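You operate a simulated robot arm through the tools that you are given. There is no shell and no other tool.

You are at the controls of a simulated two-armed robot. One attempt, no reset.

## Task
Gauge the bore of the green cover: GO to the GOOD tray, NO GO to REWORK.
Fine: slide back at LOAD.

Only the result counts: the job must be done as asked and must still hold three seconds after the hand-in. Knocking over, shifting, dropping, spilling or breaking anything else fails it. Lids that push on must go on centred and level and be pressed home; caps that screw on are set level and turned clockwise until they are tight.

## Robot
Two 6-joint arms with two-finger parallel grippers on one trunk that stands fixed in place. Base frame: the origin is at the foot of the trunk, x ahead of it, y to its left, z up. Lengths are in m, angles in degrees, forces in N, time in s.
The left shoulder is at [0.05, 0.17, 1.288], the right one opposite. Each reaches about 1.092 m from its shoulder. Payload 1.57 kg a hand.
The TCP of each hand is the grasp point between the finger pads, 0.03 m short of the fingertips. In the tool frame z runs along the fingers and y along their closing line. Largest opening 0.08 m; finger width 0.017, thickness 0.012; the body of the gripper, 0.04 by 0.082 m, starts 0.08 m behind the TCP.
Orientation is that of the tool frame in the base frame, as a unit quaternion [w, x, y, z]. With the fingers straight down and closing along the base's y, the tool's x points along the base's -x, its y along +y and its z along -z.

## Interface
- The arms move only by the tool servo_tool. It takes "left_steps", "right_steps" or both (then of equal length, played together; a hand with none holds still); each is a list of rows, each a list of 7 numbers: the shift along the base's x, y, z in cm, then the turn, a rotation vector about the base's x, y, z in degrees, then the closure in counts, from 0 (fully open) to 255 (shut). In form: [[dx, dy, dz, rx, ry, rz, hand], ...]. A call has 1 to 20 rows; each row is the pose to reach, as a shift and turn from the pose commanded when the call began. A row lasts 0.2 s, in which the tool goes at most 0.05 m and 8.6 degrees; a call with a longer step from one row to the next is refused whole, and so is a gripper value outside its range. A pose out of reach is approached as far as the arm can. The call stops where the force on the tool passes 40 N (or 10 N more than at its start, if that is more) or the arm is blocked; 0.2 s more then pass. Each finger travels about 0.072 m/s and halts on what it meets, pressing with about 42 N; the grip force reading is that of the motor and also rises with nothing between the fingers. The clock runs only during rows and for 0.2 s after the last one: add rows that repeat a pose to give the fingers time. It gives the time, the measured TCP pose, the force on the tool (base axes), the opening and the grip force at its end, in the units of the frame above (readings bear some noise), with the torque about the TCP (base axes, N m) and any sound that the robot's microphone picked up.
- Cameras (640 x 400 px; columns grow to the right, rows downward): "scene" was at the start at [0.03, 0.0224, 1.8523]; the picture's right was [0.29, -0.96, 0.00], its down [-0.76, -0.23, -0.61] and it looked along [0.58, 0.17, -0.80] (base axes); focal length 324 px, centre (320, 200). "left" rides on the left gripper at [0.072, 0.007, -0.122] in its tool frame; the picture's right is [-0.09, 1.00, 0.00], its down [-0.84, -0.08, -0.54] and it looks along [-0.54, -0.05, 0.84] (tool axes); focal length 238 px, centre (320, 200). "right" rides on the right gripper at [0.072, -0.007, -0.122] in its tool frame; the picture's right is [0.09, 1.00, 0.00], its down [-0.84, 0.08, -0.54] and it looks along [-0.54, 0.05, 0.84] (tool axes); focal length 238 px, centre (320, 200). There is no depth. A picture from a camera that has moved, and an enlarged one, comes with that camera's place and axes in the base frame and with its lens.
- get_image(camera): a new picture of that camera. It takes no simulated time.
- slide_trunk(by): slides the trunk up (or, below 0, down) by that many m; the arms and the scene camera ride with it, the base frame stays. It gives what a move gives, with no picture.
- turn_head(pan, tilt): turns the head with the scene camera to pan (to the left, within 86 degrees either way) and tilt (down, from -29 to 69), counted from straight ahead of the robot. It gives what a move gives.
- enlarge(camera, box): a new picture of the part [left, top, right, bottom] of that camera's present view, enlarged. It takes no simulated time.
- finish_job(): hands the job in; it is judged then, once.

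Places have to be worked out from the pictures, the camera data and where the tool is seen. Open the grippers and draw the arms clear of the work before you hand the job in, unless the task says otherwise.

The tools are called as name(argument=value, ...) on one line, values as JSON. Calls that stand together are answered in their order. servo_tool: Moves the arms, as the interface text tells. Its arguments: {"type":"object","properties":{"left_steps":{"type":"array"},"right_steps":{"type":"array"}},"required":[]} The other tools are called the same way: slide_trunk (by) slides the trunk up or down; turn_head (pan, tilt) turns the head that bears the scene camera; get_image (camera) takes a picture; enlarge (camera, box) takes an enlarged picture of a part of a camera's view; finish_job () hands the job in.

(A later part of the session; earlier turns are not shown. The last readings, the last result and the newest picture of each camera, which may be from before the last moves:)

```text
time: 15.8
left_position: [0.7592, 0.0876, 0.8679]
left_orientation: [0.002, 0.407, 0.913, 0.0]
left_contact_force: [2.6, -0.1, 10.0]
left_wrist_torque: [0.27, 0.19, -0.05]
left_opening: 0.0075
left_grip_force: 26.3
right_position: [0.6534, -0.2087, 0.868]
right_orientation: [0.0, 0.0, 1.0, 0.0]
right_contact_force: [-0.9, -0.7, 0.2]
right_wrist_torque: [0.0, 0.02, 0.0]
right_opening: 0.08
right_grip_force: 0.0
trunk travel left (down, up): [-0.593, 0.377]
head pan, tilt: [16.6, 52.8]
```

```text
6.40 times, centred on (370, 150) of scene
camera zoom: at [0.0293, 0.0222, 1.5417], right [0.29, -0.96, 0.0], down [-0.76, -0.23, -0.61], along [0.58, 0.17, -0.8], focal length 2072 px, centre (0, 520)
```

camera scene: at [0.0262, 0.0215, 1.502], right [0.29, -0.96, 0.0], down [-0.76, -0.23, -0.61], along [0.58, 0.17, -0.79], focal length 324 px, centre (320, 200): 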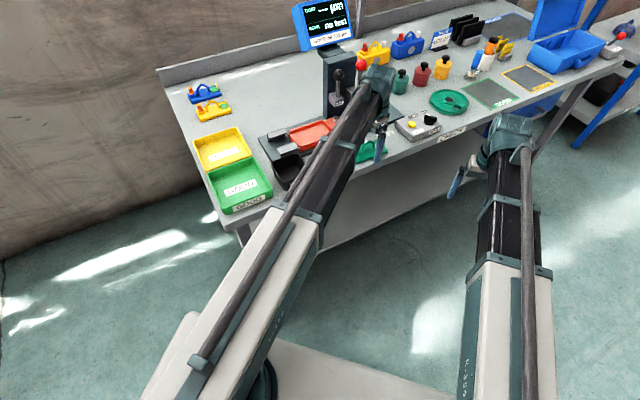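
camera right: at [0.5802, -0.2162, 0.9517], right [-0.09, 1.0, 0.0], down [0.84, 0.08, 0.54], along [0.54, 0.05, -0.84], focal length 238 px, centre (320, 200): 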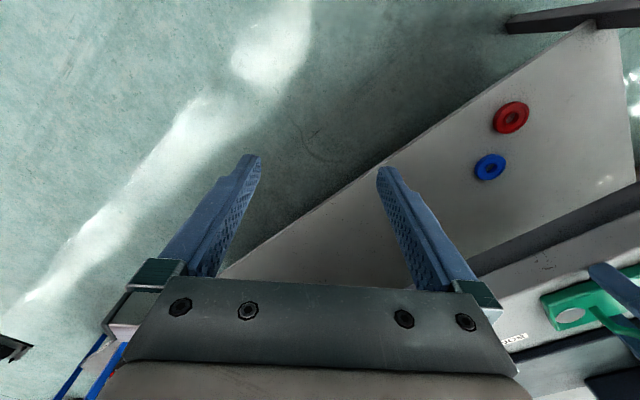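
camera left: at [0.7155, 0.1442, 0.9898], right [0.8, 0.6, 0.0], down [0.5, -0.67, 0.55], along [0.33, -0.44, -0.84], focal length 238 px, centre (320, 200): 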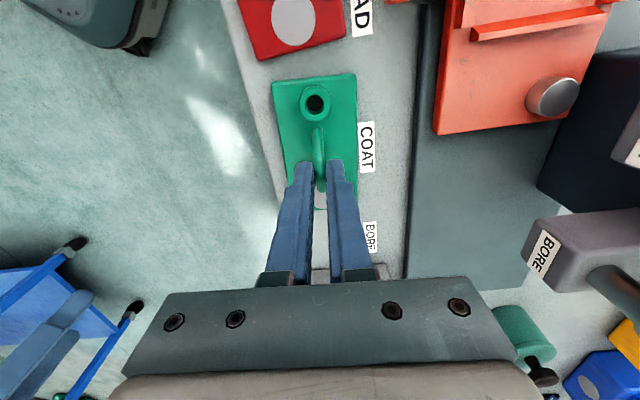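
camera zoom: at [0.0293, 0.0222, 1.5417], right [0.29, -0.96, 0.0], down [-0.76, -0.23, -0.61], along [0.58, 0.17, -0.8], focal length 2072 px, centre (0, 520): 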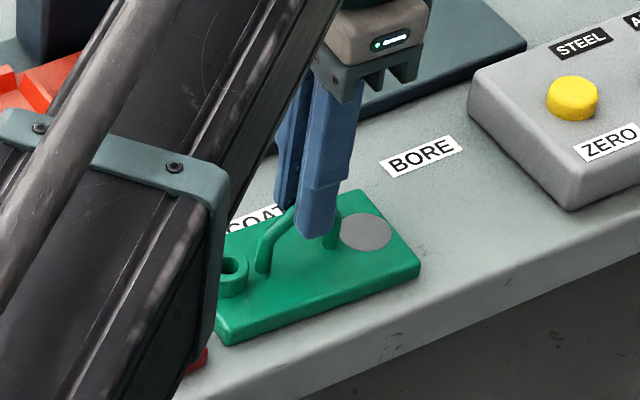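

The picture suggests the cover stayed on the bench and the fingers slid up the handle. I'll take another reading at rest before deciding.

servo_tool(left_steps=[[0, 0, 0, 0, 0, 0, 255], [0, 0, 0, 0, 0, 0, 255]])

enlarge(camera="left", box=[240, 50, 400, 240])

enlarge(camera="scene", box=[345, 130, 395, 175])

```text
time: 16.4
left_position: [0.7591, 0.0874, 0.8665]
left_orientation: [0.002, 0.407, 0.914, 0.0]
left_contact_force: [5.0, 1.3, 15.6]
left_wrist_torque: [0.29, 0.11, -0.08]
left_opening: 0.0077
left_grip_force: 26.7
right_position: [0.6527, -0.209, 0.8672]
right_orientation: [0.001, 0.0, 1.0, 0.0]
right_contact_force: [0.2, 0.1, -0.1]
right_wrist_torque: [0.03, -0.01, 0.0]
right_opening: 0.0798
right_grip_force: 0.0
trunk travel left (down, up): [-0.593, 0.377]
head pan, tilt: [16.6, 52.8]
```

```text
2.11 times, centred on (320, 145) of left
camera zoom: at [0.7154, 0.1442, 0.9898], right [0.8, 0.6, 0.0], down [0.5, -0.67, 0.55], along [0.33, -0.44, -0.84], focal length 502 px, centre (320, 316)
```

zoom: 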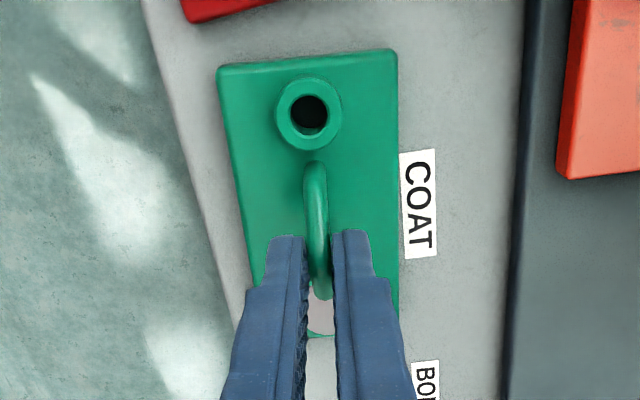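

```text
8.89 times, centred on (370, 152) of scene
camera zoom: at [0.0291, 0.0222, 1.5415], right [0.29, -0.96, 0.0], down [-0.76, -0.23, -0.61], along [0.58, 0.17, -0.8], focal length 2878 px, centre (-124, 622)
```

zoom: 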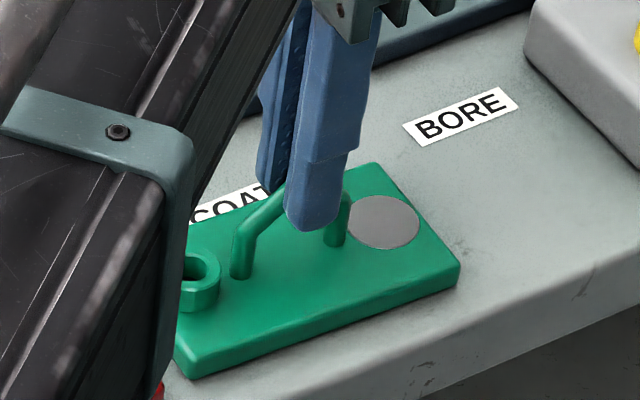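

The cover is still on the bench (its corner triangulates to z≈0.81) and the fingers slid up the handle bar. I'll open, go down deeper (TCP ≈0.842), and look at how the fingers sit on the bar before re-gripping.

servo_tool(left_steps=[[0, 0, 0, 0, 0, 0, 200], [0, 0, 0, 0, 0, 0, 150], [0, 0, 0, 0, 0, 0, 150]])

enlarge(camera="left", box=[240, 50, 400, 240])

enlarge(camera="scene", box=[345, 130, 395, 175])

```text
time: 17.2
left_position: [0.7591, 0.0868, 0.8668]
left_orientation: [0.0, 0.407, 0.913, -0.001]
left_contact_force: [0.6, -0.7, 0.3]
left_wrist_torque: [-0.02, -0.02, -0.02]
left_opening: 0.0331
left_grip_force: 0.0
right_position: [0.6525, -0.2085, 0.8668]
right_orientation: [0.0, 0.0, 1.0, 0.0]
right_contact_force: [-0.3, -0.7, -0.8]
right_wrist_torque: [-0.03, 0.01, -0.04]
right_opening: 0.0803
right_grip_force: 0.1
trunk travel left (down, up): [-0.593, 0.377]
head pan, tilt: [16.6, 52.8]
```

```text
2.11 times, centred on (320, 145) of left
camera zoom: at [0.7156, 0.1441, 0.9891], right [0.8, 0.6, 0.0], down [0.5, -0.67, 0.55], along [0.33, -0.44, -0.84], focal length 502 px, centre (320, 316)
```

zoom: 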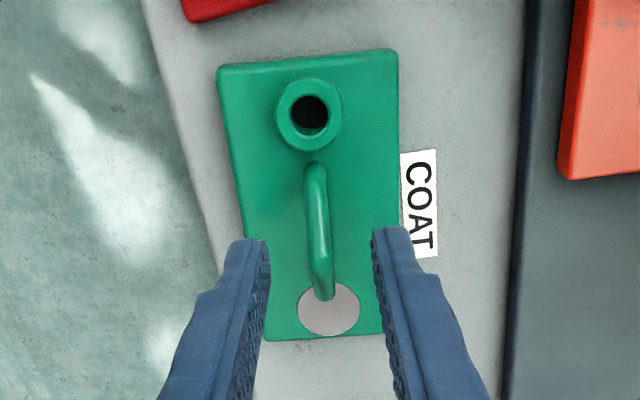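

```text
8.89 times, centred on (370, 152) of scene
camera zoom: at [0.03, 0.0223, 1.5414], right [0.29, -0.96, 0.0], down [-0.76, -0.23, -0.61], along [0.58, 0.17, -0.8], focal length 2878 px, centre (-124, 622)
```

zoom: 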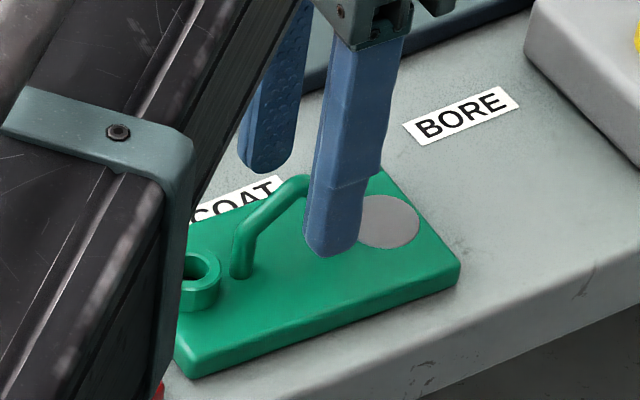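

Force went to zero on opening, and the bar top is about z=0.85. I'll lower 24 mm so the bar sits above the pad middle, then re-grip and lift in tiny steps while reading the force.

slide_trunk(by=-0.022)

slide_trunk(by=-0.003)

servo_tool(left_steps=[[0, 0, 0, 0, 0, 0, 200], [0, 0, 0, 0, 0, 0, 255], [0, 0, 0, 0, 0, 0, 255], [0, 0, 0, 0, 0, 0, 255], [0, 0, 0, 0, 0, 0, 255], [0, 0, 0, 0, 0, 0, 255], [0, 0, 0, 0, 0, 0, 255]])

enlarge(camera="left", box=[240, 50, 400, 240])

enlarge(camera="scene", box=[345, 130, 395, 175])

```text
time: 17.9
left_position: [0.7593, 0.0874, 0.8456]
left_orientation: [0.002, 0.406, 0.914, -0.002]
left_contact_force: [-0.6, 0.2, -0.6]
left_wrist_torque: [-0.01, 0.0, -0.06]
left_opening: 0.0329
left_grip_force: 0.1
right_position: [0.6529, -0.2094, 0.8459]
right_orientation: [0.001, -0.001, 1.0, 0.0]
right_contact_force: [0.3, -0.4, -0.5]
right_wrist_torque: [0.02, 0.03, 0.02]
right_opening: 0.0798
right_grip_force: 0.2
trunk travel left (down, up): [-0.571, 0.399]
head pan, tilt: [16.6, 52.8]
```

```text
time: 18.4
left_position: [0.7591, 0.0859, 0.8422]
left_orientation: [0.003, 0.407, 0.913, -0.001]
left_contact_force: [0.1, 0.1, -0.4]
left_wrist_torque: [0.01, 0.02, -0.01]
left_opening: 0.033
left_grip_force: 0.1
right_position: [0.6539, -0.2101, 0.8425]
right_orientation: [0.0, 0.0, 1.0, 0.0]
right_contact_force: [0.2, -0.4, 0.1]
right_wrist_torque: [-0.04, 0.0, 0.02]
right_opening: 0.08
right_grip_force: 0.1
trunk travel left (down, up): [-0.568, 0.402]
head pan, tilt: [16.6, 52.8]
```

```text
time: 20.0
left_position: [0.7591, 0.0862, 0.8421]
left_orientation: [0.002, 0.407, 0.913, -0.001]
left_contact_force: [-0.4, 0.0, 0.6]
left_wrist_torque: [0.01, 0.02, -0.05]
left_opening: 0.008
left_grip_force: 27.0
right_position: [0.6533, -0.2092, 0.8418]
right_orientation: [0.0, 0.0, 1.0, -0.001]
right_contact_force: [0.1, 0.1, -0.4]
right_wrist_torque: [-0.01, -0.01, 0.01]
right_opening: 0.0802
right_grip_force: 0.0
trunk travel left (down, up): [-0.568, 0.402]
head pan, tilt: [16.6, 52.8]
```

```text
2.11 times, centred on (320, 145) of left
camera zoom: at [0.7156, 0.1442, 0.9641], right [0.8, 0.6, 0.0], down [0.5, -0.67, 0.55], along [0.33, -0.44, -0.84], focal length 502 px, centre (320, 316)
```

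zoom: 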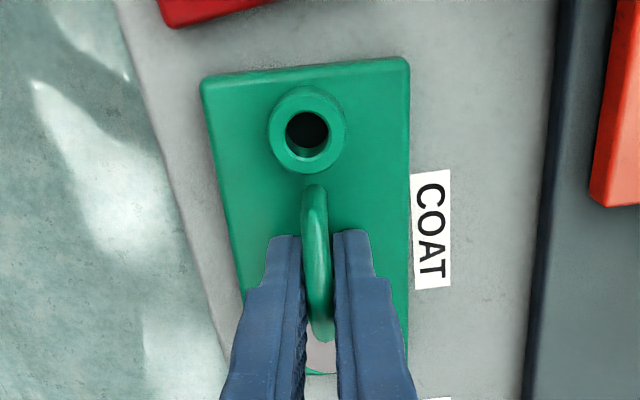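

```text
8.89 times, centred on (370, 152) of scene
camera zoom: at [0.03, 0.0223, 1.5164], right [0.29, -0.96, 0.0], down [-0.76, -0.23, -0.61], along [0.58, 0.17, -0.8], focal length 2878 px, centre (-124, 622)
```

zoom: 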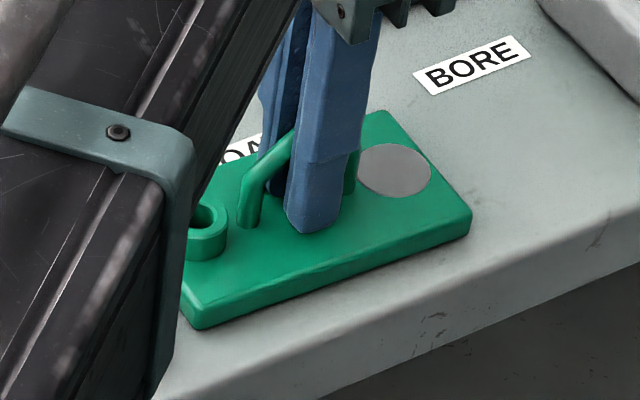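

Gripped at TCP 0.842 (8.0 mm). I'll lift 5 mm and read the force.

slide_trunk(by=0.005)

enlarge(camera="left", box=[240, 50, 400, 240])

enlarge(camera="scene", box=[345, 130, 395, 175])

```text
time: 20.6
left_position: [0.7579, 0.0871, 0.8468]
left_orientation: [0.002, 0.407, 0.913, -0.001]
left_contact_force: [-0.3, 0.0, -2.6]
left_wrist_torque: [-0.02, -0.03, -0.02]
left_opening: 0.0076
left_grip_force: 27.0
right_position: [0.6528, -0.2087, 0.847]
right_orientation: [0.001, 0.0, 1.0, 0.0]
right_contact_force: [-0.5, -0.4, 1.3]
right_wrist_torque: [0.01, -0.03, 0.0]
right_opening: 0.0801
right_grip_force: 0.0
trunk travel left (down, up): [-0.573, 0.397]
head pan, tilt: [16.6, 52.8]
```

```text
2.11 times, centred on (320, 145) of left
camera zoom: at [0.7159, 0.1441, 0.9689], right [0.8, 0.6, 0.0], down [0.5, -0.67, 0.54], along [0.33, -0.44, -0.84], focal length 502 px, centre (320, 316)
```

zoom: 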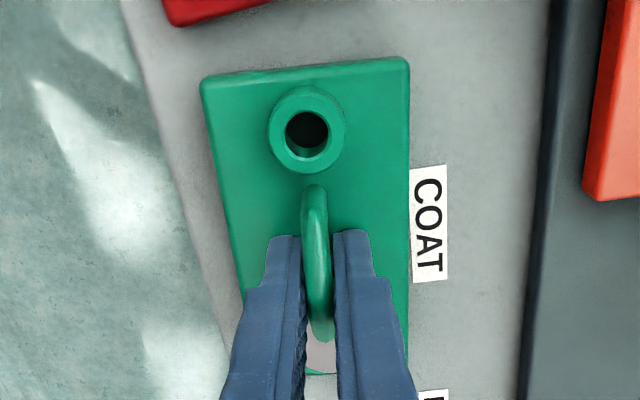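

```text
8.89 times, centred on (370, 152) of scene
camera zoom: at [0.0305, 0.0223, 1.5214], right [0.29, -0.96, 0.0], down [-0.76, -0.23, -0.6], along [0.58, 0.17, -0.8], focal length 2878 px, centre (-124, 622)
```

zoom: 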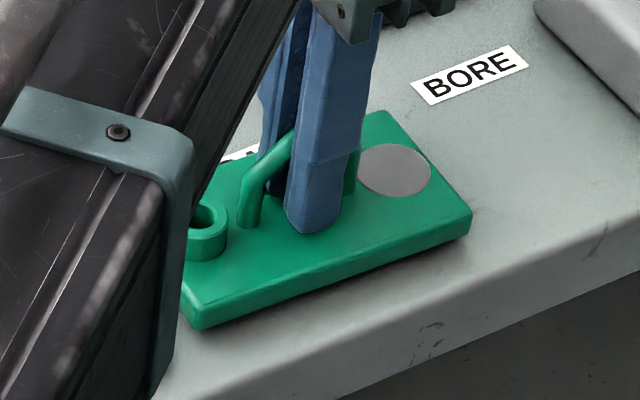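

It lifted this time: Fz is −2.6 N (about 0.25 kg) and the cover keeps its place relative to the fingers. I'll raise further and re-check.

slide_trunk(by=0.03)

enlarge(camera="left", box=[240, 50, 400, 240])

enlarge(camera="scene", box=[325, 120, 405, 175])

```text
time: 21.3
left_position: [0.7582, 0.087, 0.8773]
left_orientation: [0.002, 0.407, 0.913, 0.0]
left_contact_force: [-0.4, 0.0, -2.8]
left_wrist_torque: [0.01, -0.01, 0.02]
left_opening: 0.008
left_grip_force: 27.4
right_position: [0.6547, -0.209, 0.8771]
right_orientation: [0.001, 0.001, 1.0, 0.0]
right_contact_force: [-0.2, 0.0, 1.4]
right_wrist_torque: [0.01, -0.02, -0.01]
right_opening: 0.08
right_grip_force: 0.0
trunk travel left (down, up): [-0.603, 0.367]
head pan, tilt: [16.6, 52.8]
```

```text
2.11 times, centred on (320, 145) of left
camera zoom: at [0.7159, 0.1442, 0.9989], right [0.8, 0.6, 0.0], down [0.5, -0.67, 0.54], along [0.33, -0.44, -0.84], focal length 502 px, centre (320, 316)
```

zoom: 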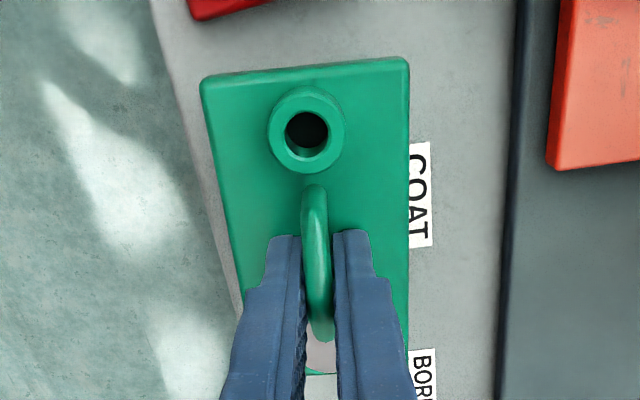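

```text
7.27 times, centred on (365, 148) of scene
camera zoom: at [0.0305, 0.0223, 1.5514], right [0.29, -0.96, 0.0], down [-0.76, -0.23, -0.6], along [0.58, 0.17, -0.8], focal length 2355 px, centre (-7, 582)
```

zoom: 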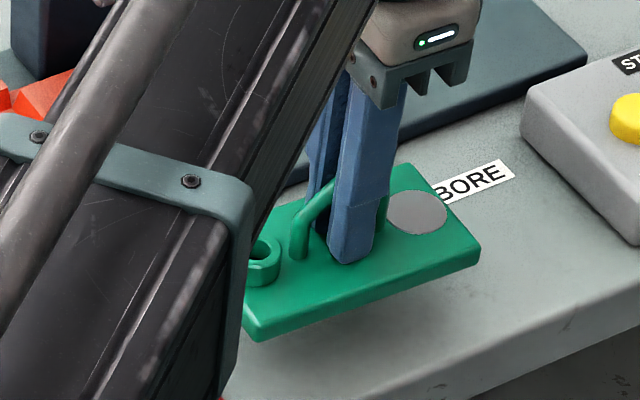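

The cover hangs level. I'll raise it so its underside is at about z=0.90, above the knob (top about 0.872).

slide_trunk(by=0.066)

get_image(camera="left")

get_image(camera="scene")

```text
time: 22.4
left_position: [0.7597, 0.0878, 0.944]
left_orientation: [0.001, 0.406, 0.914, -0.001]
left_contact_force: [-0.1, -0.1, -3.0]
left_wrist_torque: [-0.01, 0.01, -0.01]
left_opening: 0.0078
left_grip_force: 26.9
right_position: [0.6531, -0.2096, 0.9428]
right_orientation: [0.0, 0.0, 1.0, 0.0]
right_contact_force: [-0.4, 1.1, 1.0]
right_wrist_torque: [-0.03, -0.01, 0.02]
right_opening: 0.0799
right_grip_force: 0.0
trunk travel left (down, up): [-0.669, 0.301]
head pan, tilt: [16.6, 52.8]
```

```text
taken
camera left: at [0.716, 0.1441, 1.0649], right [0.8, 0.6, 0.0], down [0.5, -0.67, 0.54], along [0.33, -0.44, -0.84], focal length 238 px, centre (320, 200)
```

left: 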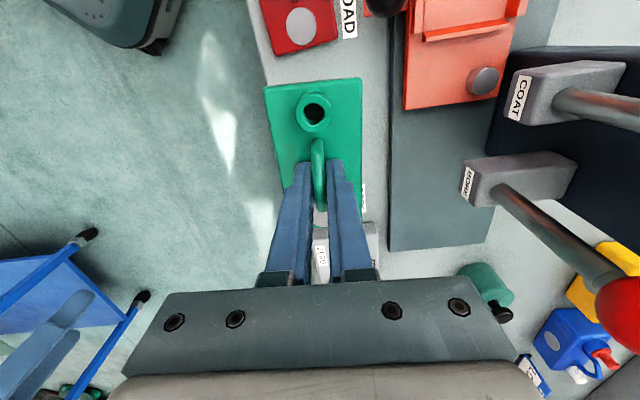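

```text
taken
camera scene: at [0.0306, 0.0223, 1.6174], right [0.29, -0.96, 0.0], down [-0.76, -0.23, -0.6], along [0.58, 0.17, -0.8], focal length 324 px, centre (320, 200)
```

scene: 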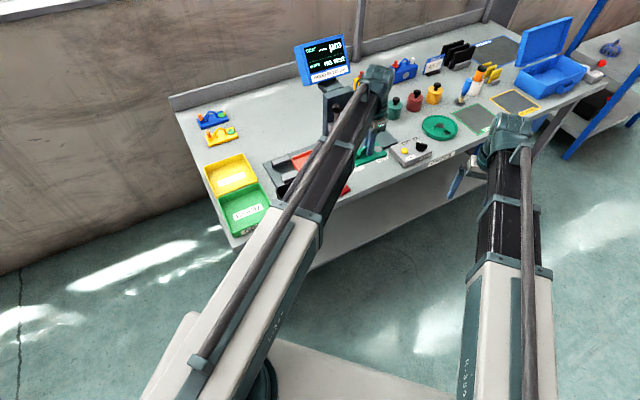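

The cover is held safely high. Next, slide left along −e1 by 12 cm (staying in front of the heads) and turn +3° to match the rail's 45°.

servo_tool(left_steps=[[-1.4, 1.4, 0, 0, 0, 0.5, 255], [-2.9, 2.9, 0, 0, 0, 1, 255], [-4.3, 4.3, 0, 0, 0, 1.5, 255], [-5.8, 5.8, 0, 0, 0, 2, 255], [-7.2, 7.2, 0, 0, 0, 2.5, 255], [-8.6, 8.6, 0, 0, 0, 3, 255], [-8.6, 8.6, 0, 0, 0, 3, 255]])

get_image(camera="left")

get_image(camera="scene")

```text
time: 23.9
left_position: [0.673, 0.1745, 0.9433]
left_orientation: [0.002, 0.382, 0.924, -0.001]
left_contact_force: [-0.2, -0.3, -2.3]
left_wrist_torque: [0.0, 0.02, 0.01]
left_opening: 0.0079
left_grip_force: 26.9
right_position: [0.6535, -0.209, 0.9433]
right_orientation: [0.0, 0.001, 1.0, -0.001]
right_contact_force: [0.5, 0.2, 0.3]
right_wrist_torque: [0.0, 0.03, 0.03]
right_opening: 0.0802
right_grip_force: 0.1
trunk travel left (down, up): [-0.669, 0.301]
head pan, tilt: [16.6, 52.8]
```

```text
taken
camera left: at [0.6263, 0.2286, 1.065], right [0.77, 0.64, 0.0], down [0.54, -0.64, 0.55], along [0.35, -0.42, -0.84], focal length 238 px, centre (320, 200)
```

left: 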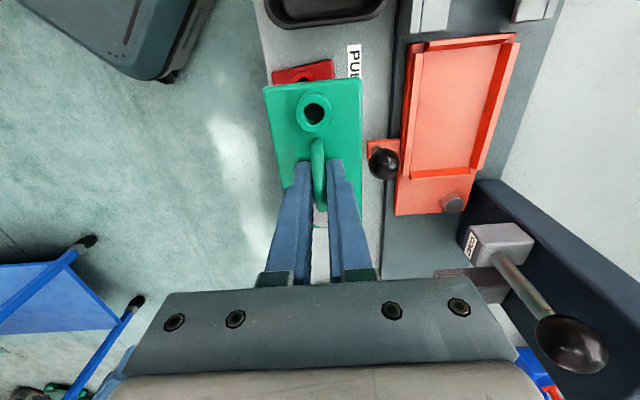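

```text
taken
camera scene: at [0.0303, 0.0224, 1.6174], right [0.29, -0.96, 0.0], down [-0.76, -0.23, -0.6], along [0.58, 0.17, -0.8], focal length 324 px, centre (320, 200)
```

scene: 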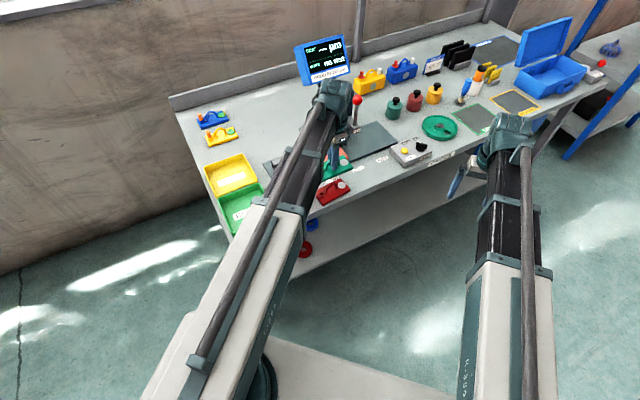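

This view shows the whole pocket. I'll zoom in to locate its inner corners relative to the hand.

enlarge(camera="left", box=[360, 10, 540, 230])

enlarge(camera="left", box=[250, 60, 450, 240])

```text
1.82 times, centred on (450, 120) of left
camera zoom: at [0.6263, 0.2286, 1.065], right [0.77, 0.64, 0.0], down [0.54, -0.64, 0.55], along [0.35, -0.42, -0.84], focal length 433 px, centre (84, 346)
```

zoom: 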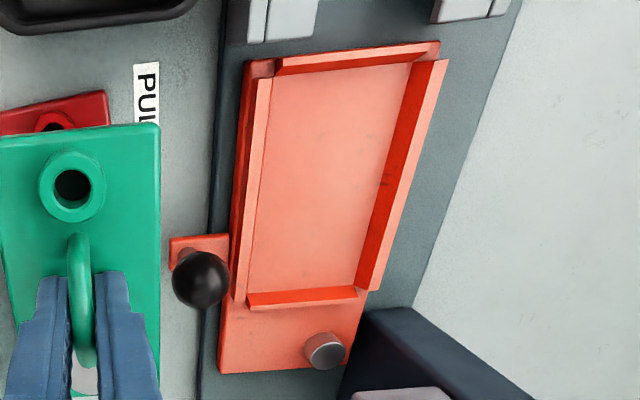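

```text
2.22 times, centred on (350, 150) of left
camera zoom: at [0.6263, 0.2286, 1.065], right [0.77, 0.64, 0.0], down [0.54, -0.64, 0.55], along [0.35, -0.42, -0.84], focal length 530 px, centre (253, 311)
```

zoom: 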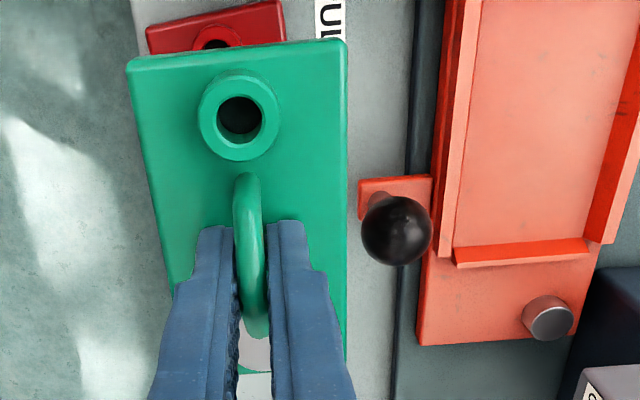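

Pocket inner size is about 117×65 mm against a cover of about 109×58 mm; the pocket centre is 131 mm from TCP along tool y. The COAT head could be near the cover's right edge on descent, so I'll zoom in on it to measure.

enlarge(camera="left", box=[420, 170, 640, 390])

enlarge(camera="scene", box=[320, 85, 400, 185])

enlarge(camera="left", box=[390, 0, 570, 60])

```text
1.82 times, centred on (530, 280) of left
camera zoom: at [0.6263, 0.2286, 1.065], right [0.77, 0.64, 0.0], down [0.54, -0.64, 0.55], along [0.35, -0.42, -0.84], focal length 433 px, centre (-62, 54)
```

zoom: 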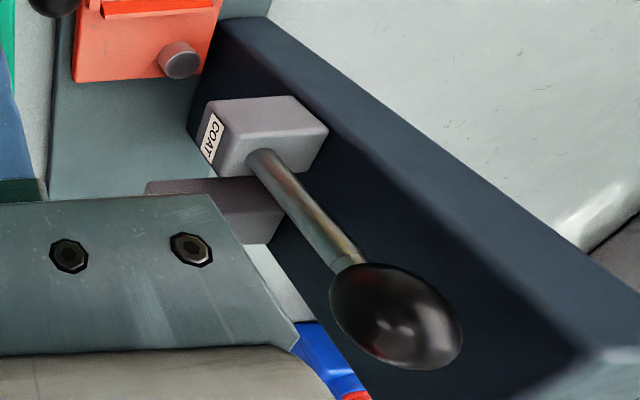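

```text
4.00 times, centred on (360, 135) of scene
camera zoom: at [0.0303, 0.0224, 1.6174], right [0.29, -0.96, 0.0], down [-0.76, -0.23, -0.6], along [0.58, 0.17, -0.8], focal length 1295 px, centre (160, 460)
```

zoom: 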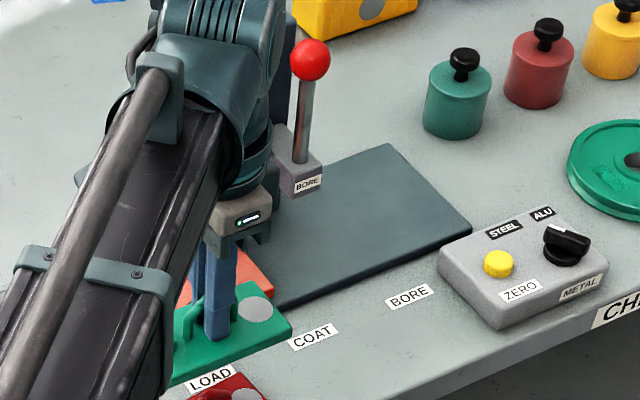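

```text
3.56 times, centred on (480, 30) of left
camera zoom: at [0.6263, 0.2286, 1.065], right [0.77, 0.64, 0.0], down [0.54, -0.64, 0.55], along [0.35, -0.42, -0.84], focal length 848 px, centre (-249, 804)
```

zoom: 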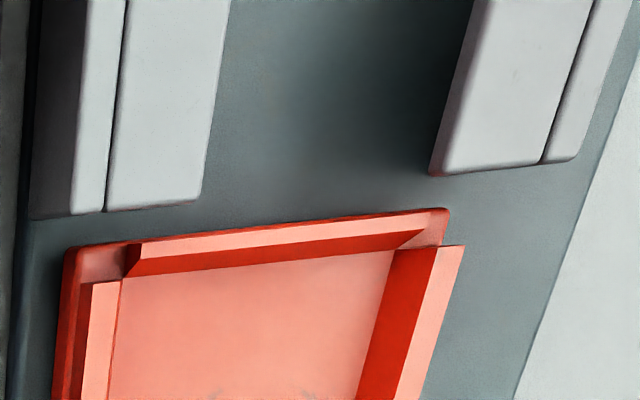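

The COAT head's near side is about 2–3 cm clear of the cover's path. I'll move the cover over the pocket: shift (+9.16, +9.37) cm.

servo_tool(left_steps=[[1.3, 1.3, 0, 0, 0, 0, 255], [2.6, 2.7, 0, 0, 0, 0, 255], [3.9, 4.0, 0, 0, 0, 0, 255], [5.2, 5.3, 0, 0, 0, 0, 255], [6.5, 6.7, 0, 0, 0, 0, 255], [7.8, 8.0, 0, 0, 0, 0, 255], [9.16, 9.37, 0, 0, 0, 0, 255], [9.16, 9.37, 0, 0, 0, 0, 255]])

get_image(camera="left")

enlarge(camera="left", box=[220, 30, 420, 230])

get_image(camera="scene")

```text
time: 25.8
left_position: [0.7638, 0.2656, 0.943]
left_orientation: [0.002, 0.382, 0.924, -0.001]
left_contact_force: [0.2, 0.1, -2.9]
left_wrist_torque: [-0.03, 0.01, -0.05]
left_opening: 0.0077
left_grip_force: 27.0
right_position: [0.654, -0.2099, 0.9424]
right_orientation: [0.0, 0.0, 1.0, 0.0]
right_contact_force: [0.5, 0.6, -0.2]
right_wrist_torque: [-0.03, 0.06, -0.04]
right_opening: 0.0803
right_grip_force: 0.0
trunk travel left (down, up): [-0.669, 0.301]
head pan, tilt: [16.6, 52.8]
```

```text
taken
camera left: at [0.7184, 0.3209, 1.065], right [0.77, 0.64, 0.0], down [0.54, -0.64, 0.55], along [0.35, -0.42, -0.84], focal length 238 px, centre (320, 200)
```

left: 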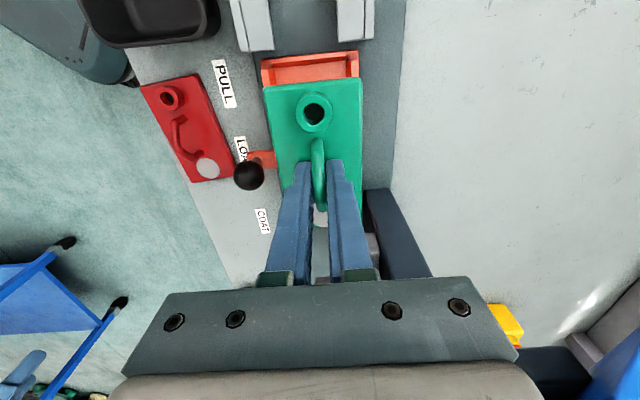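

```text
2.00 times, centred on (320, 130) of left
camera zoom: at [0.7184, 0.3209, 1.065], right [0.77, 0.64, 0.0], down [0.54, -0.64, 0.55], along [0.35, -0.42, -0.84], focal length 477 px, centre (320, 340)
```

zoom: 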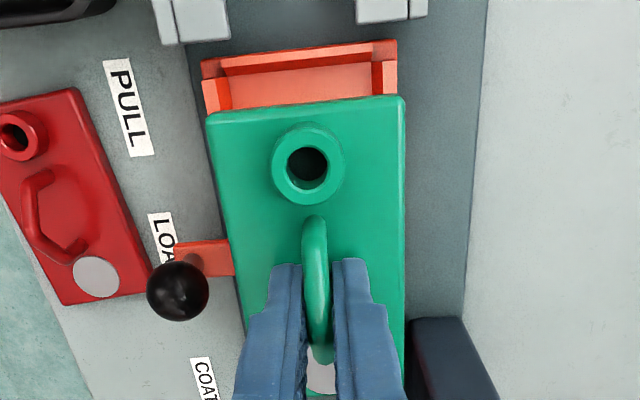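

```text
taken
camera scene: at [0.0303, 0.0225, 1.6174], right [0.29, -0.96, 0.0], down [-0.76, -0.23, -0.6], along [0.58, 0.17, -0.8], focal length 324 px, centre (320, 200)
```

scene: 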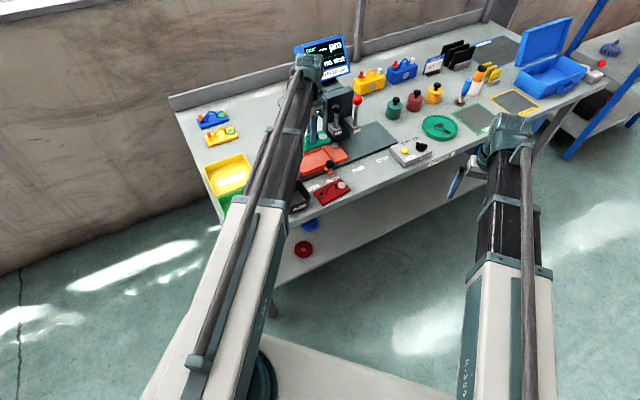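

Now over the pocket: its centre is about 4 mm toward −tool‑y from the cover's centre, and fine lengthwise. I'll trim by (−3, −3) mm, then lower 6 cm to hover just above the walls.

servo_tool(left_steps=[[-0.3, -0.3, 0, 0, 0, 0, 255], [-0.3, -0.3, 0, 0, 0, 0, 255]])

slide_trunk(by=-0.055)

enlarge(camera="left", box=[220, 30, 420, 230])

get_image(camera="scene")

enlarge(camera="scene", box=[290, 50, 390, 170])

```text
time: 26.4
left_position: [0.7617, 0.2627, 0.9429]
left_orientation: [0.001, 0.383, 0.924, -0.001]
left_contact_force: [-0.7, -0.5, -3.0]
left_wrist_torque: [0.03, 0.02, 0.01]
left_opening: 0.0076
left_grip_force: 27.2
right_position: [0.6536, -0.2093, 0.9435]
right_orientation: [0.0, 0.0, 1.0, 0.0]
right_contact_force: [0.8, -0.1, 0.2]
right_wrist_torque: [0.03, -0.03, 0.0]
right_opening: 0.08
right_grip_force: 0.0
trunk travel left (down, up): [-0.669, 0.301]
head pan, tilt: [16.6, 52.8]
```

```text
time: 27.3
left_position: [0.7619, 0.2638, 0.8884]
left_orientation: [0.001, 0.383, 0.924, 0.0]
left_contact_force: [-0.5, 0.1, -3.9]
left_wrist_torque: [0.04, 0.03, -0.01]
left_opening: 0.008
left_grip_force: 27.0
right_position: [0.6532, -0.2094, 0.8886]
right_orientation: [0.0, 0.0, 1.0, 0.0]
right_contact_force: [0.3, 0.7, 0.1]
right_wrist_torque: [-0.01, -0.04, -0.03]
right_opening: 0.08
right_grip_force: 0.0
trunk travel left (down, up): [-0.614, 0.356]
head pan, tilt: [16.6, 52.8]
```

```text
2.00 times, centred on (320, 130) of left
camera zoom: at [0.7154, 0.3181, 1.0101], right [0.77, 0.64, 0.0], down [0.54, -0.64, 0.55], along [0.35, -0.42, -0.84], focal length 477 px, centre (320, 340)
```

zoom: 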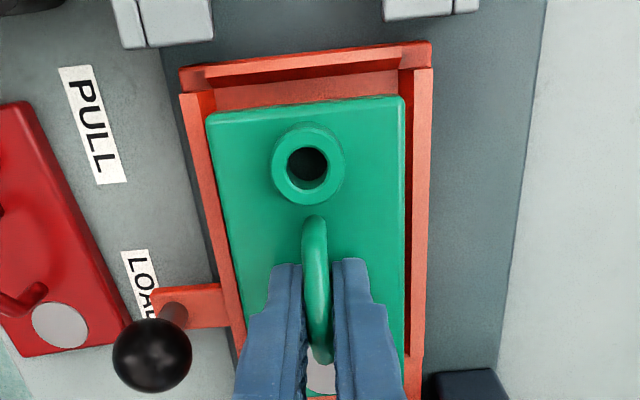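

```text
taken
camera scene: at [0.0301, 0.0224, 1.5624], right [0.29, -0.96, 0.0], down [-0.76, -0.23, -0.61], along [0.58, 0.17, -0.8], focal length 324 px, centre (320, 200)
```

scene: 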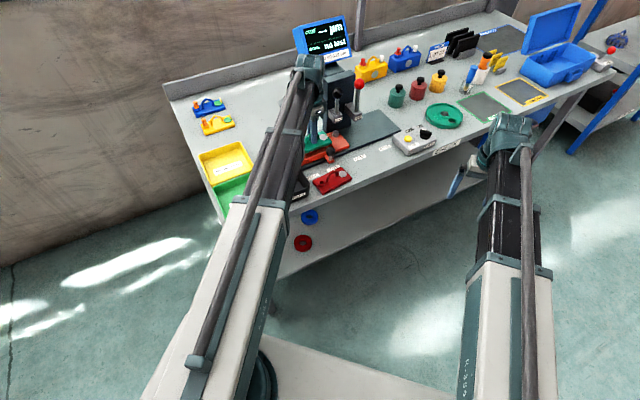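

```text
3.33 times, centred on (340, 110) of scene
camera zoom: at [0.0301, 0.0224, 1.5624], right [0.29, -0.96, 0.0], down [-0.76, -0.23, -0.61], along [0.58, 0.17, -0.8], focal length 1079 px, centre (253, 500)
```

zoom: 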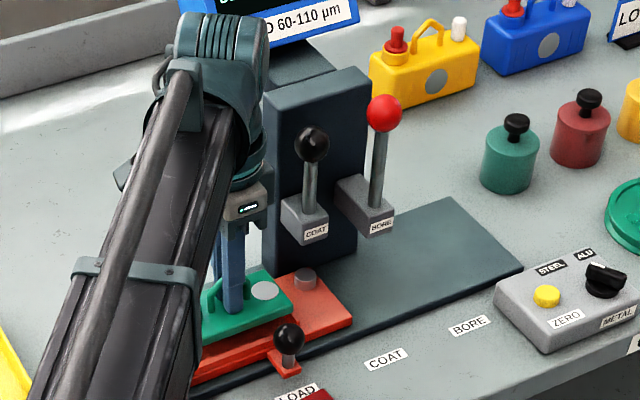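

At 2.4 cm above the floor the cover is centred in the pocket (about ±3–4 mm clearance all round). I'll nudge 1 mm toward −e1 and lower most of the way.

servo_tool(left_steps=[[-0.07, 0.07, 0, 0, 0, 0, 255], [-0.07, 0.07, 0, 0, 0, 0, 255]])

slide_trunk(by=-0.022)

enlarge(camera="left", box=[220, 30, 420, 230])

enlarge(camera="scene", box=[320, 100, 380, 160])

```text
time: 27.9
left_position: [0.7602, 0.2634, 0.8882]
left_orientation: [0.002, 0.383, 0.924, 0.0]
left_contact_force: [-0.5, 0.8, -3.3]
left_wrist_torque: [-0.01, -0.03, -0.01]
left_opening: 0.0076
left_grip_force: 27.4
right_position: [0.6538, -0.2085, 0.8882]
right_orientation: [0.0, 0.0, 1.0, 0.0]
right_contact_force: [-0.1, 0.1, -1.1]
right_wrist_torque: [0.03, 0.02, -0.07]
right_opening: 0.0799
right_grip_force: 0.0
trunk travel left (down, up): [-0.614, 0.356]
head pan, tilt: [16.6, 52.8]
```

```text
time: 28.6
left_position: [0.7601, 0.2648, 0.8687]
left_orientation: [0.002, 0.381, 0.925, 0.0]
left_contact_force: [5.7, 4.9, 25.4]
left_wrist_torque: [0.39, 0.41, -0.06]
left_opening: 0.0079
left_grip_force: 26.8
right_position: [0.6522, -0.2108, 0.8682]
right_orientation: [0.002, 0.001, 1.0, 0.0]
right_contact_force: [0.0, 0.5, 0.3]
right_wrist_torque: [0.02, 0.0, 0.02]
right_opening: 0.08
right_grip_force: 0.0
trunk travel left (down, up): [-0.592, 0.378]
head pan, tilt: [16.6, 52.8]
```

```text
2.00 times, centred on (320, 130) of left
camera zoom: at [0.7139, 0.3192, 0.9897], right [0.77, 0.64, 0.0], down [0.54, -0.65, 0.55], along [0.35, -0.42, -0.84], focal length 477 px, centre (320, 340)
```

zoom: 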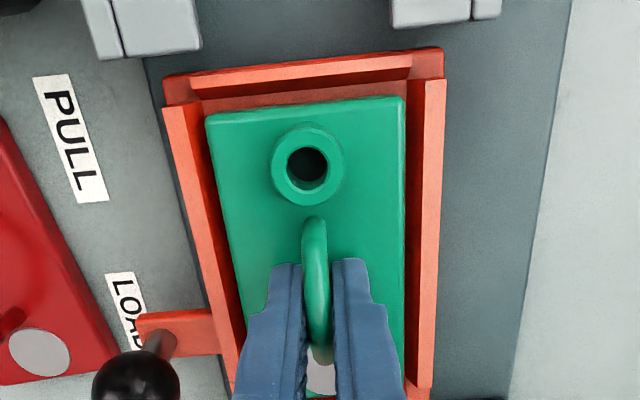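

```text
6.67 times, centred on (350, 130) of scene
camera zoom: at [0.0282, 0.0219, 1.5409], right [0.29, -0.96, 0.0], down [-0.76, -0.23, -0.61], along [0.58, 0.17, -0.8], focal length 2158 px, centre (120, 667)
```

zoom: 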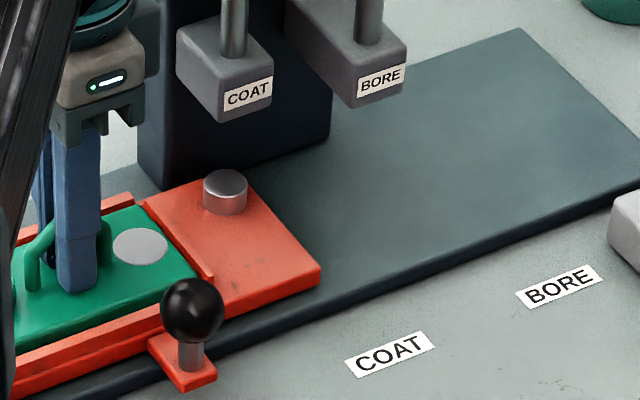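

Contact at TCP 0.869 (cover underside about 0.827), with +25 N. I need to know whether it's on the floor or riding a wall edge, so I'll back off 3 mm and zoom in on both ends.

slide_trunk(by=0.004)

enlarge(camera="left", box=[230, 40, 400, 130])

enlarge(camera="left", box=[260, 120, 400, 240])

enlarge(camera="scene", box=[318, 120, 354, 156])

```text
time: 29.1
left_position: [0.7604, 0.2633, 0.8701]
left_orientation: [0.002, 0.382, 0.924, 0.0]
left_contact_force: [-0.7, 0.3, -2.5]
left_wrist_torque: [0.01, 0.01, 0.02]
left_opening: 0.0076
left_grip_force: 27.1
right_position: [0.6525, -0.2094, 0.8695]
right_orientation: [0.0, 0.0, 1.0, 0.001]
right_contact_force: [-0.4, -0.5, -0.1]
right_wrist_torque: [-0.01, 0.0, 0.0]
right_opening: 0.0803
right_grip_force: 0.1
trunk travel left (down, up): [-0.596, 0.374]
head pan, tilt: [16.6, 52.8]
```

```text
3.76 times, centred on (315, 85) of left
camera zoom: at [0.7146, 0.3182, 0.9916], right [0.77, 0.64, 0.0], down [0.54, -0.64, 0.55], along [0.35, -0.42, -0.84], focal length 897 px, centre (339, 633)
```

zoom: 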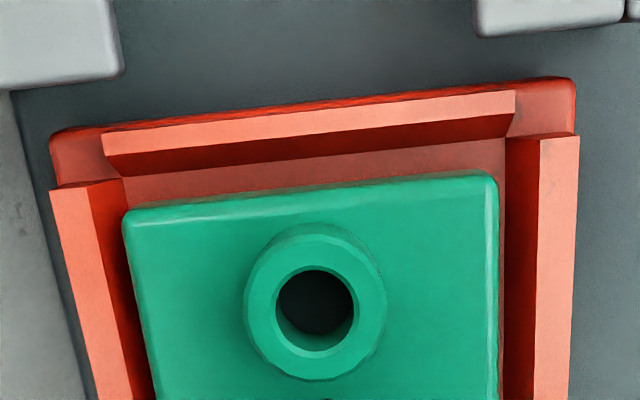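

```text
3.33 times, centred on (330, 180) of left
camera zoom: at [0.7146, 0.3182, 0.9916], right [0.77, 0.64, 0.0], down [0.54, -0.64, 0.55], along [0.35, -0.42, -0.84], focal length 794 px, centre (287, 267)
```

zoom: 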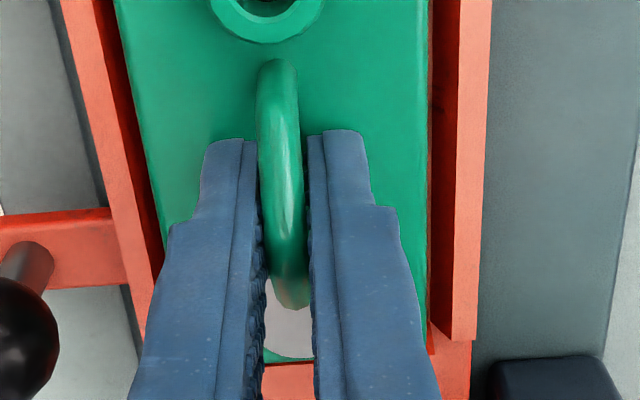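

```text
11.11 times, centred on (336, 138) of scene
camera zoom: at [0.0304, 0.0225, 1.5441], right [0.29, -0.96, 0.0], down [-0.76, -0.23, -0.6], along [0.58, 0.17, -0.8], focal length 3597 px, centre (142, 889)
```

zoom: 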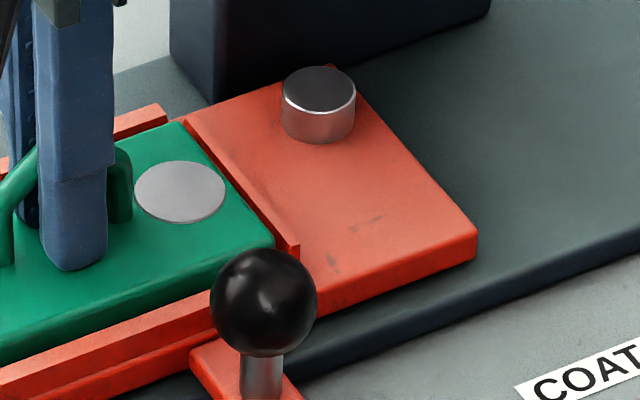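

The walls have slanted lead-ins; the cover is about 2 mm too far right (touching the right slope) and 0.5 mm toward the front. I'll shift by (−0.9, +1.6) mm and lower again.

servo_tool(left_steps=[[-0.09, 0.16, 0, 0, 0, 0, 255], [-0.09, 0.16, 0, 0, 0, 0, 255]])

slide_trunk(by=-0.004)

enlarge(camera="left", box=[230, 40, 400, 130])

enlarge(camera="scene", box=[318, 120, 354, 156])

```text
time: 29.7
left_position: [0.7591, 0.2638, 0.8703]
left_orientation: [0.001, 0.382, 0.924, 0.0]
left_contact_force: [-0.4, -0.1, -2.9]
left_wrist_torque: [0.02, 0.03, 0.03]
left_opening: 0.0078
left_grip_force: 26.9
right_position: [0.6539, -0.2096, 0.8702]
right_orientation: [-0.001, 0.0, 1.0, 0.001]
right_contact_force: [0.0, 0.4, -0.3]
right_wrist_torque: [0.04, 0.01, 0.0]
right_opening: 0.08
right_grip_force: 0.0
trunk travel left (down, up): [-0.596, 0.374]
head pan, tilt: [16.6, 52.8]
```

```text
time: 30.2
left_position: [0.7593, 0.2649, 0.8682]
left_orientation: [0.003, 0.382, 0.924, 0.001]
left_contact_force: [4.9, 4.1, 24.5]
left_wrist_torque: [0.27, 0.47, -0.07]
left_opening: 0.0079
left_grip_force: 26.4
right_position: [0.653, -0.2105, 0.869]
right_orientation: [0.001, 0.001, 1.0, 0.001]
right_contact_force: [-0.4, 0.2, 0.0]
right_wrist_torque: [0.02, -0.02, -0.01]
right_opening: 0.0801
right_grip_force: 0.0
trunk travel left (down, up): [-0.592, 0.378]
head pan, tilt: [16.6, 52.8]
```

```text
3.76 times, centred on (315, 85) of left
camera zoom: at [0.7128, 0.32, 0.9897], right [0.77, 0.64, 0.0], down [0.54, -0.65, 0.55], along [0.35, -0.42, -0.84], focal length 897 px, centre (339, 633)
```

zoom: 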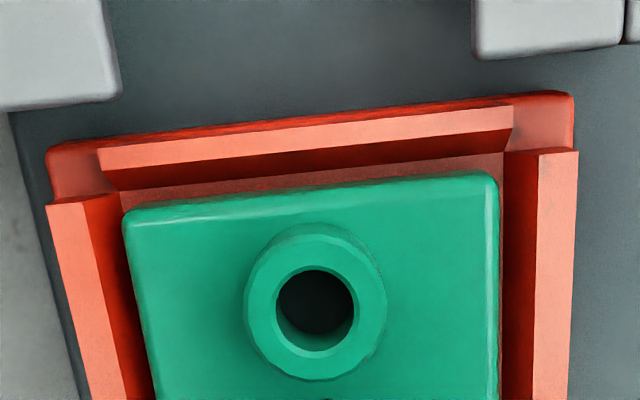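

```text
11.11 times, centred on (336, 138) of scene
camera zoom: at [0.0282, 0.0219, 1.5409], right [0.29, -0.96, 0.0], down [-0.76, -0.23, -0.61], along [0.58, 0.17, -0.8], focal length 3597 px, centre (142, 889)
```

zoom: 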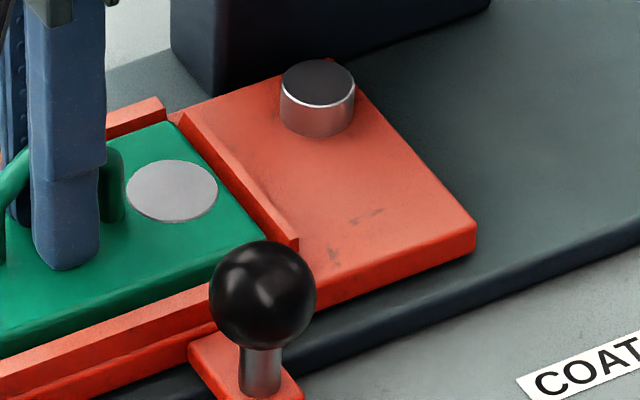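

The right gap is now open and the cover centred lengthwise; a residual +e2 push suggests it still rubs the front slope. I'll lift 3 mm, shift 1 mm toward the back (+e2), and re-seat.

slide_trunk(by=0.004)

servo_tool(left_steps=[[0.08, 0.08, 0, 0, 0, 0, 255], [0.08, 0.08, 0, 0, 0, 0, 255]])

slide_trunk(by=-0.004)

enlarge(camera="left", box=[230, 40, 400, 130])

```text
time: 30.8
left_position: [0.7586, 0.2645, 0.8696]
left_orientation: [0.002, 0.383, 0.924, 0.0]
left_contact_force: [0.5, -0.9, -2.7]
left_wrist_torque: [-0.03, -0.01, -0.01]
left_opening: 0.0078
left_grip_force: 26.7
right_position: [0.6534, -0.2093, 0.8692]
right_orientation: [0.0, 0.0, 1.0, 0.0]
right_contact_force: [0.5, 0.1, -0.2]
right_wrist_torque: [0.0, 0.05, 0.03]
right_opening: 0.0801
right_grip_force: 0.0
trunk travel left (down, up): [-0.596, 0.374]
head pan, tilt: [16.6, 52.8]
```

```text
time: 31.4
left_position: [0.7611, 0.2653, 0.8699]
left_orientation: [0.001, 0.382, 0.924, -0.001]
left_contact_force: [-0.3, 0.7, -2.5]
left_wrist_torque: [-0.03, -0.02, 0.01]
left_opening: 0.0077
left_grip_force: 26.7
right_position: [0.6532, -0.2096, 0.8699]
right_orientation: [0.0, 0.0, 1.0, 0.0]
right_contact_force: [0.4, -0.1, 0.0]
right_wrist_torque: [-0.02, -0.01, -0.02]
right_opening: 0.08
right_grip_force: 0.1
trunk travel left (down, up): [-0.596, 0.374]
head pan, tilt: [16.6, 52.8]
```

```text
time: 31.9
left_position: [0.7607, 0.2672, 0.8679]
left_orientation: [0.003, 0.382, 0.924, 0.001]
left_contact_force: [6.1, 2.8, 25.1]
left_wrist_torque: [0.36, 0.5, -0.02]
left_opening: 0.0075
left_grip_force: 26.8
right_position: [0.6519, -0.2103, 0.8673]
right_orientation: [0.0, -0.001, 1.0, 0.0]
right_contact_force: [-0.2, 0.2, 0.2]
right_wrist_torque: [0.0, -0.04, 0.0]
right_opening: 0.08
right_grip_force: 0.0
trunk travel left (down, up): [-0.592, 0.378]
head pan, tilt: [16.6, 52.8]
```

```text
3.76 times, centred on (315, 85) of left
camera zoom: at [0.7137, 0.3207, 0.9897], right [0.77, 0.64, 0.0], down [0.53, -0.65, 0.55], along [0.35, -0.42, -0.84], focal length 897 px, centre (339, 633)
```

zoom: 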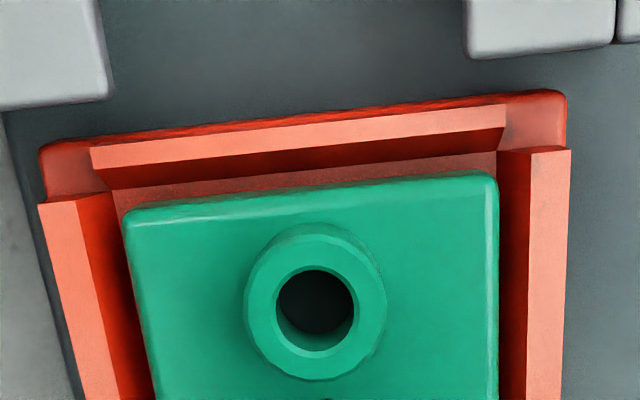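

Contact height is unchanged, so it's on the pocket floor; now it's slightly close to the back slope. I'll lift 3 mm, return 0.5 mm, seat gently and release.

slide_trunk(by=0.004)

servo_tool(left_steps=[[-0.04, -0.04, 0, 0, 0, 0, 255], [-0.04, -0.04, 0, 0, 0, 0, 255]])

slide_trunk(by=-0.003)

enlarge(camera="left", box=[230, 40, 400, 130])

```text
time: 32.4
left_position: [0.7607, 0.2663, 0.8697]
left_orientation: [0.001, 0.383, 0.924, -0.001]
left_contact_force: [-0.3, -0.4, -2.7]
left_wrist_torque: [-0.01, 0.03, -0.02]
left_opening: 0.0079
left_grip_force: 27.0
right_position: [0.6529, -0.2093, 0.8695]
right_orientation: [0.0, 0.0, 1.0, 0.0]
right_contact_force: [-0.2, -0.5, 0.6]
right_wrist_torque: [-0.03, -0.02, 0.07]
right_opening: 0.0799
right_grip_force: 0.1
trunk travel left (down, up): [-0.596, 0.374]
head pan, tilt: [16.6, 52.8]
```

```text
time: 33.0
left_position: [0.7605, 0.2657, 0.8696]
left_orientation: [0.002, 0.383, 0.924, -0.001]
left_contact_force: [-0.6, -0.1, -2.4]
left_wrist_torque: [-0.02, 0.0, -0.01]
left_opening: 0.0079
left_grip_force: 26.6
right_position: [0.6526, -0.2094, 0.87]
right_orientation: [0.0, 0.001, 1.0, 0.0]
right_contact_force: [0.4, 0.4, -0.2]
right_wrist_torque: [0.03, -0.01, 0.02]
right_opening: 0.0801
right_grip_force: 0.1
trunk travel left (down, up): [-0.596, 0.374]
head pan, tilt: [16.6, 52.8]
```

```text
time: 33.6
left_position: [0.76, 0.2646, 0.8682]
left_orientation: [0.002, 0.382, 0.924, 0.0]
left_contact_force: [2.7, 1.5, 9.7]
left_wrist_torque: [0.14, 0.18, -0.03]
left_opening: 0.0077
left_grip_force: 26.9
right_position: [0.6528, -0.2093, 0.867]
right_orientation: [0.001, 0.0, 1.0, -0.001]
right_contact_force: [-0.6, 0.2, 0.4]
right_wrist_torque: [0.01, -0.02, -0.02]
right_opening: 0.0796
right_grip_force: 0.0
trunk travel left (down, up): [-0.593, 0.377]
head pan, tilt: [16.6, 52.8]
```

```text
3.76 times, centred on (315, 85) of left
camera zoom: at [0.7137, 0.3201, 0.9897], right [0.77, 0.64, 0.0], down [0.54, -0.65, 0.55], along [0.35, -0.42, -0.84], focal length 897 px, centre (339, 633)
```

zoom: 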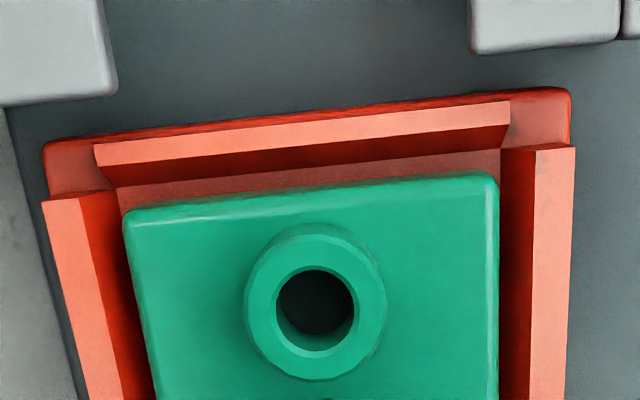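

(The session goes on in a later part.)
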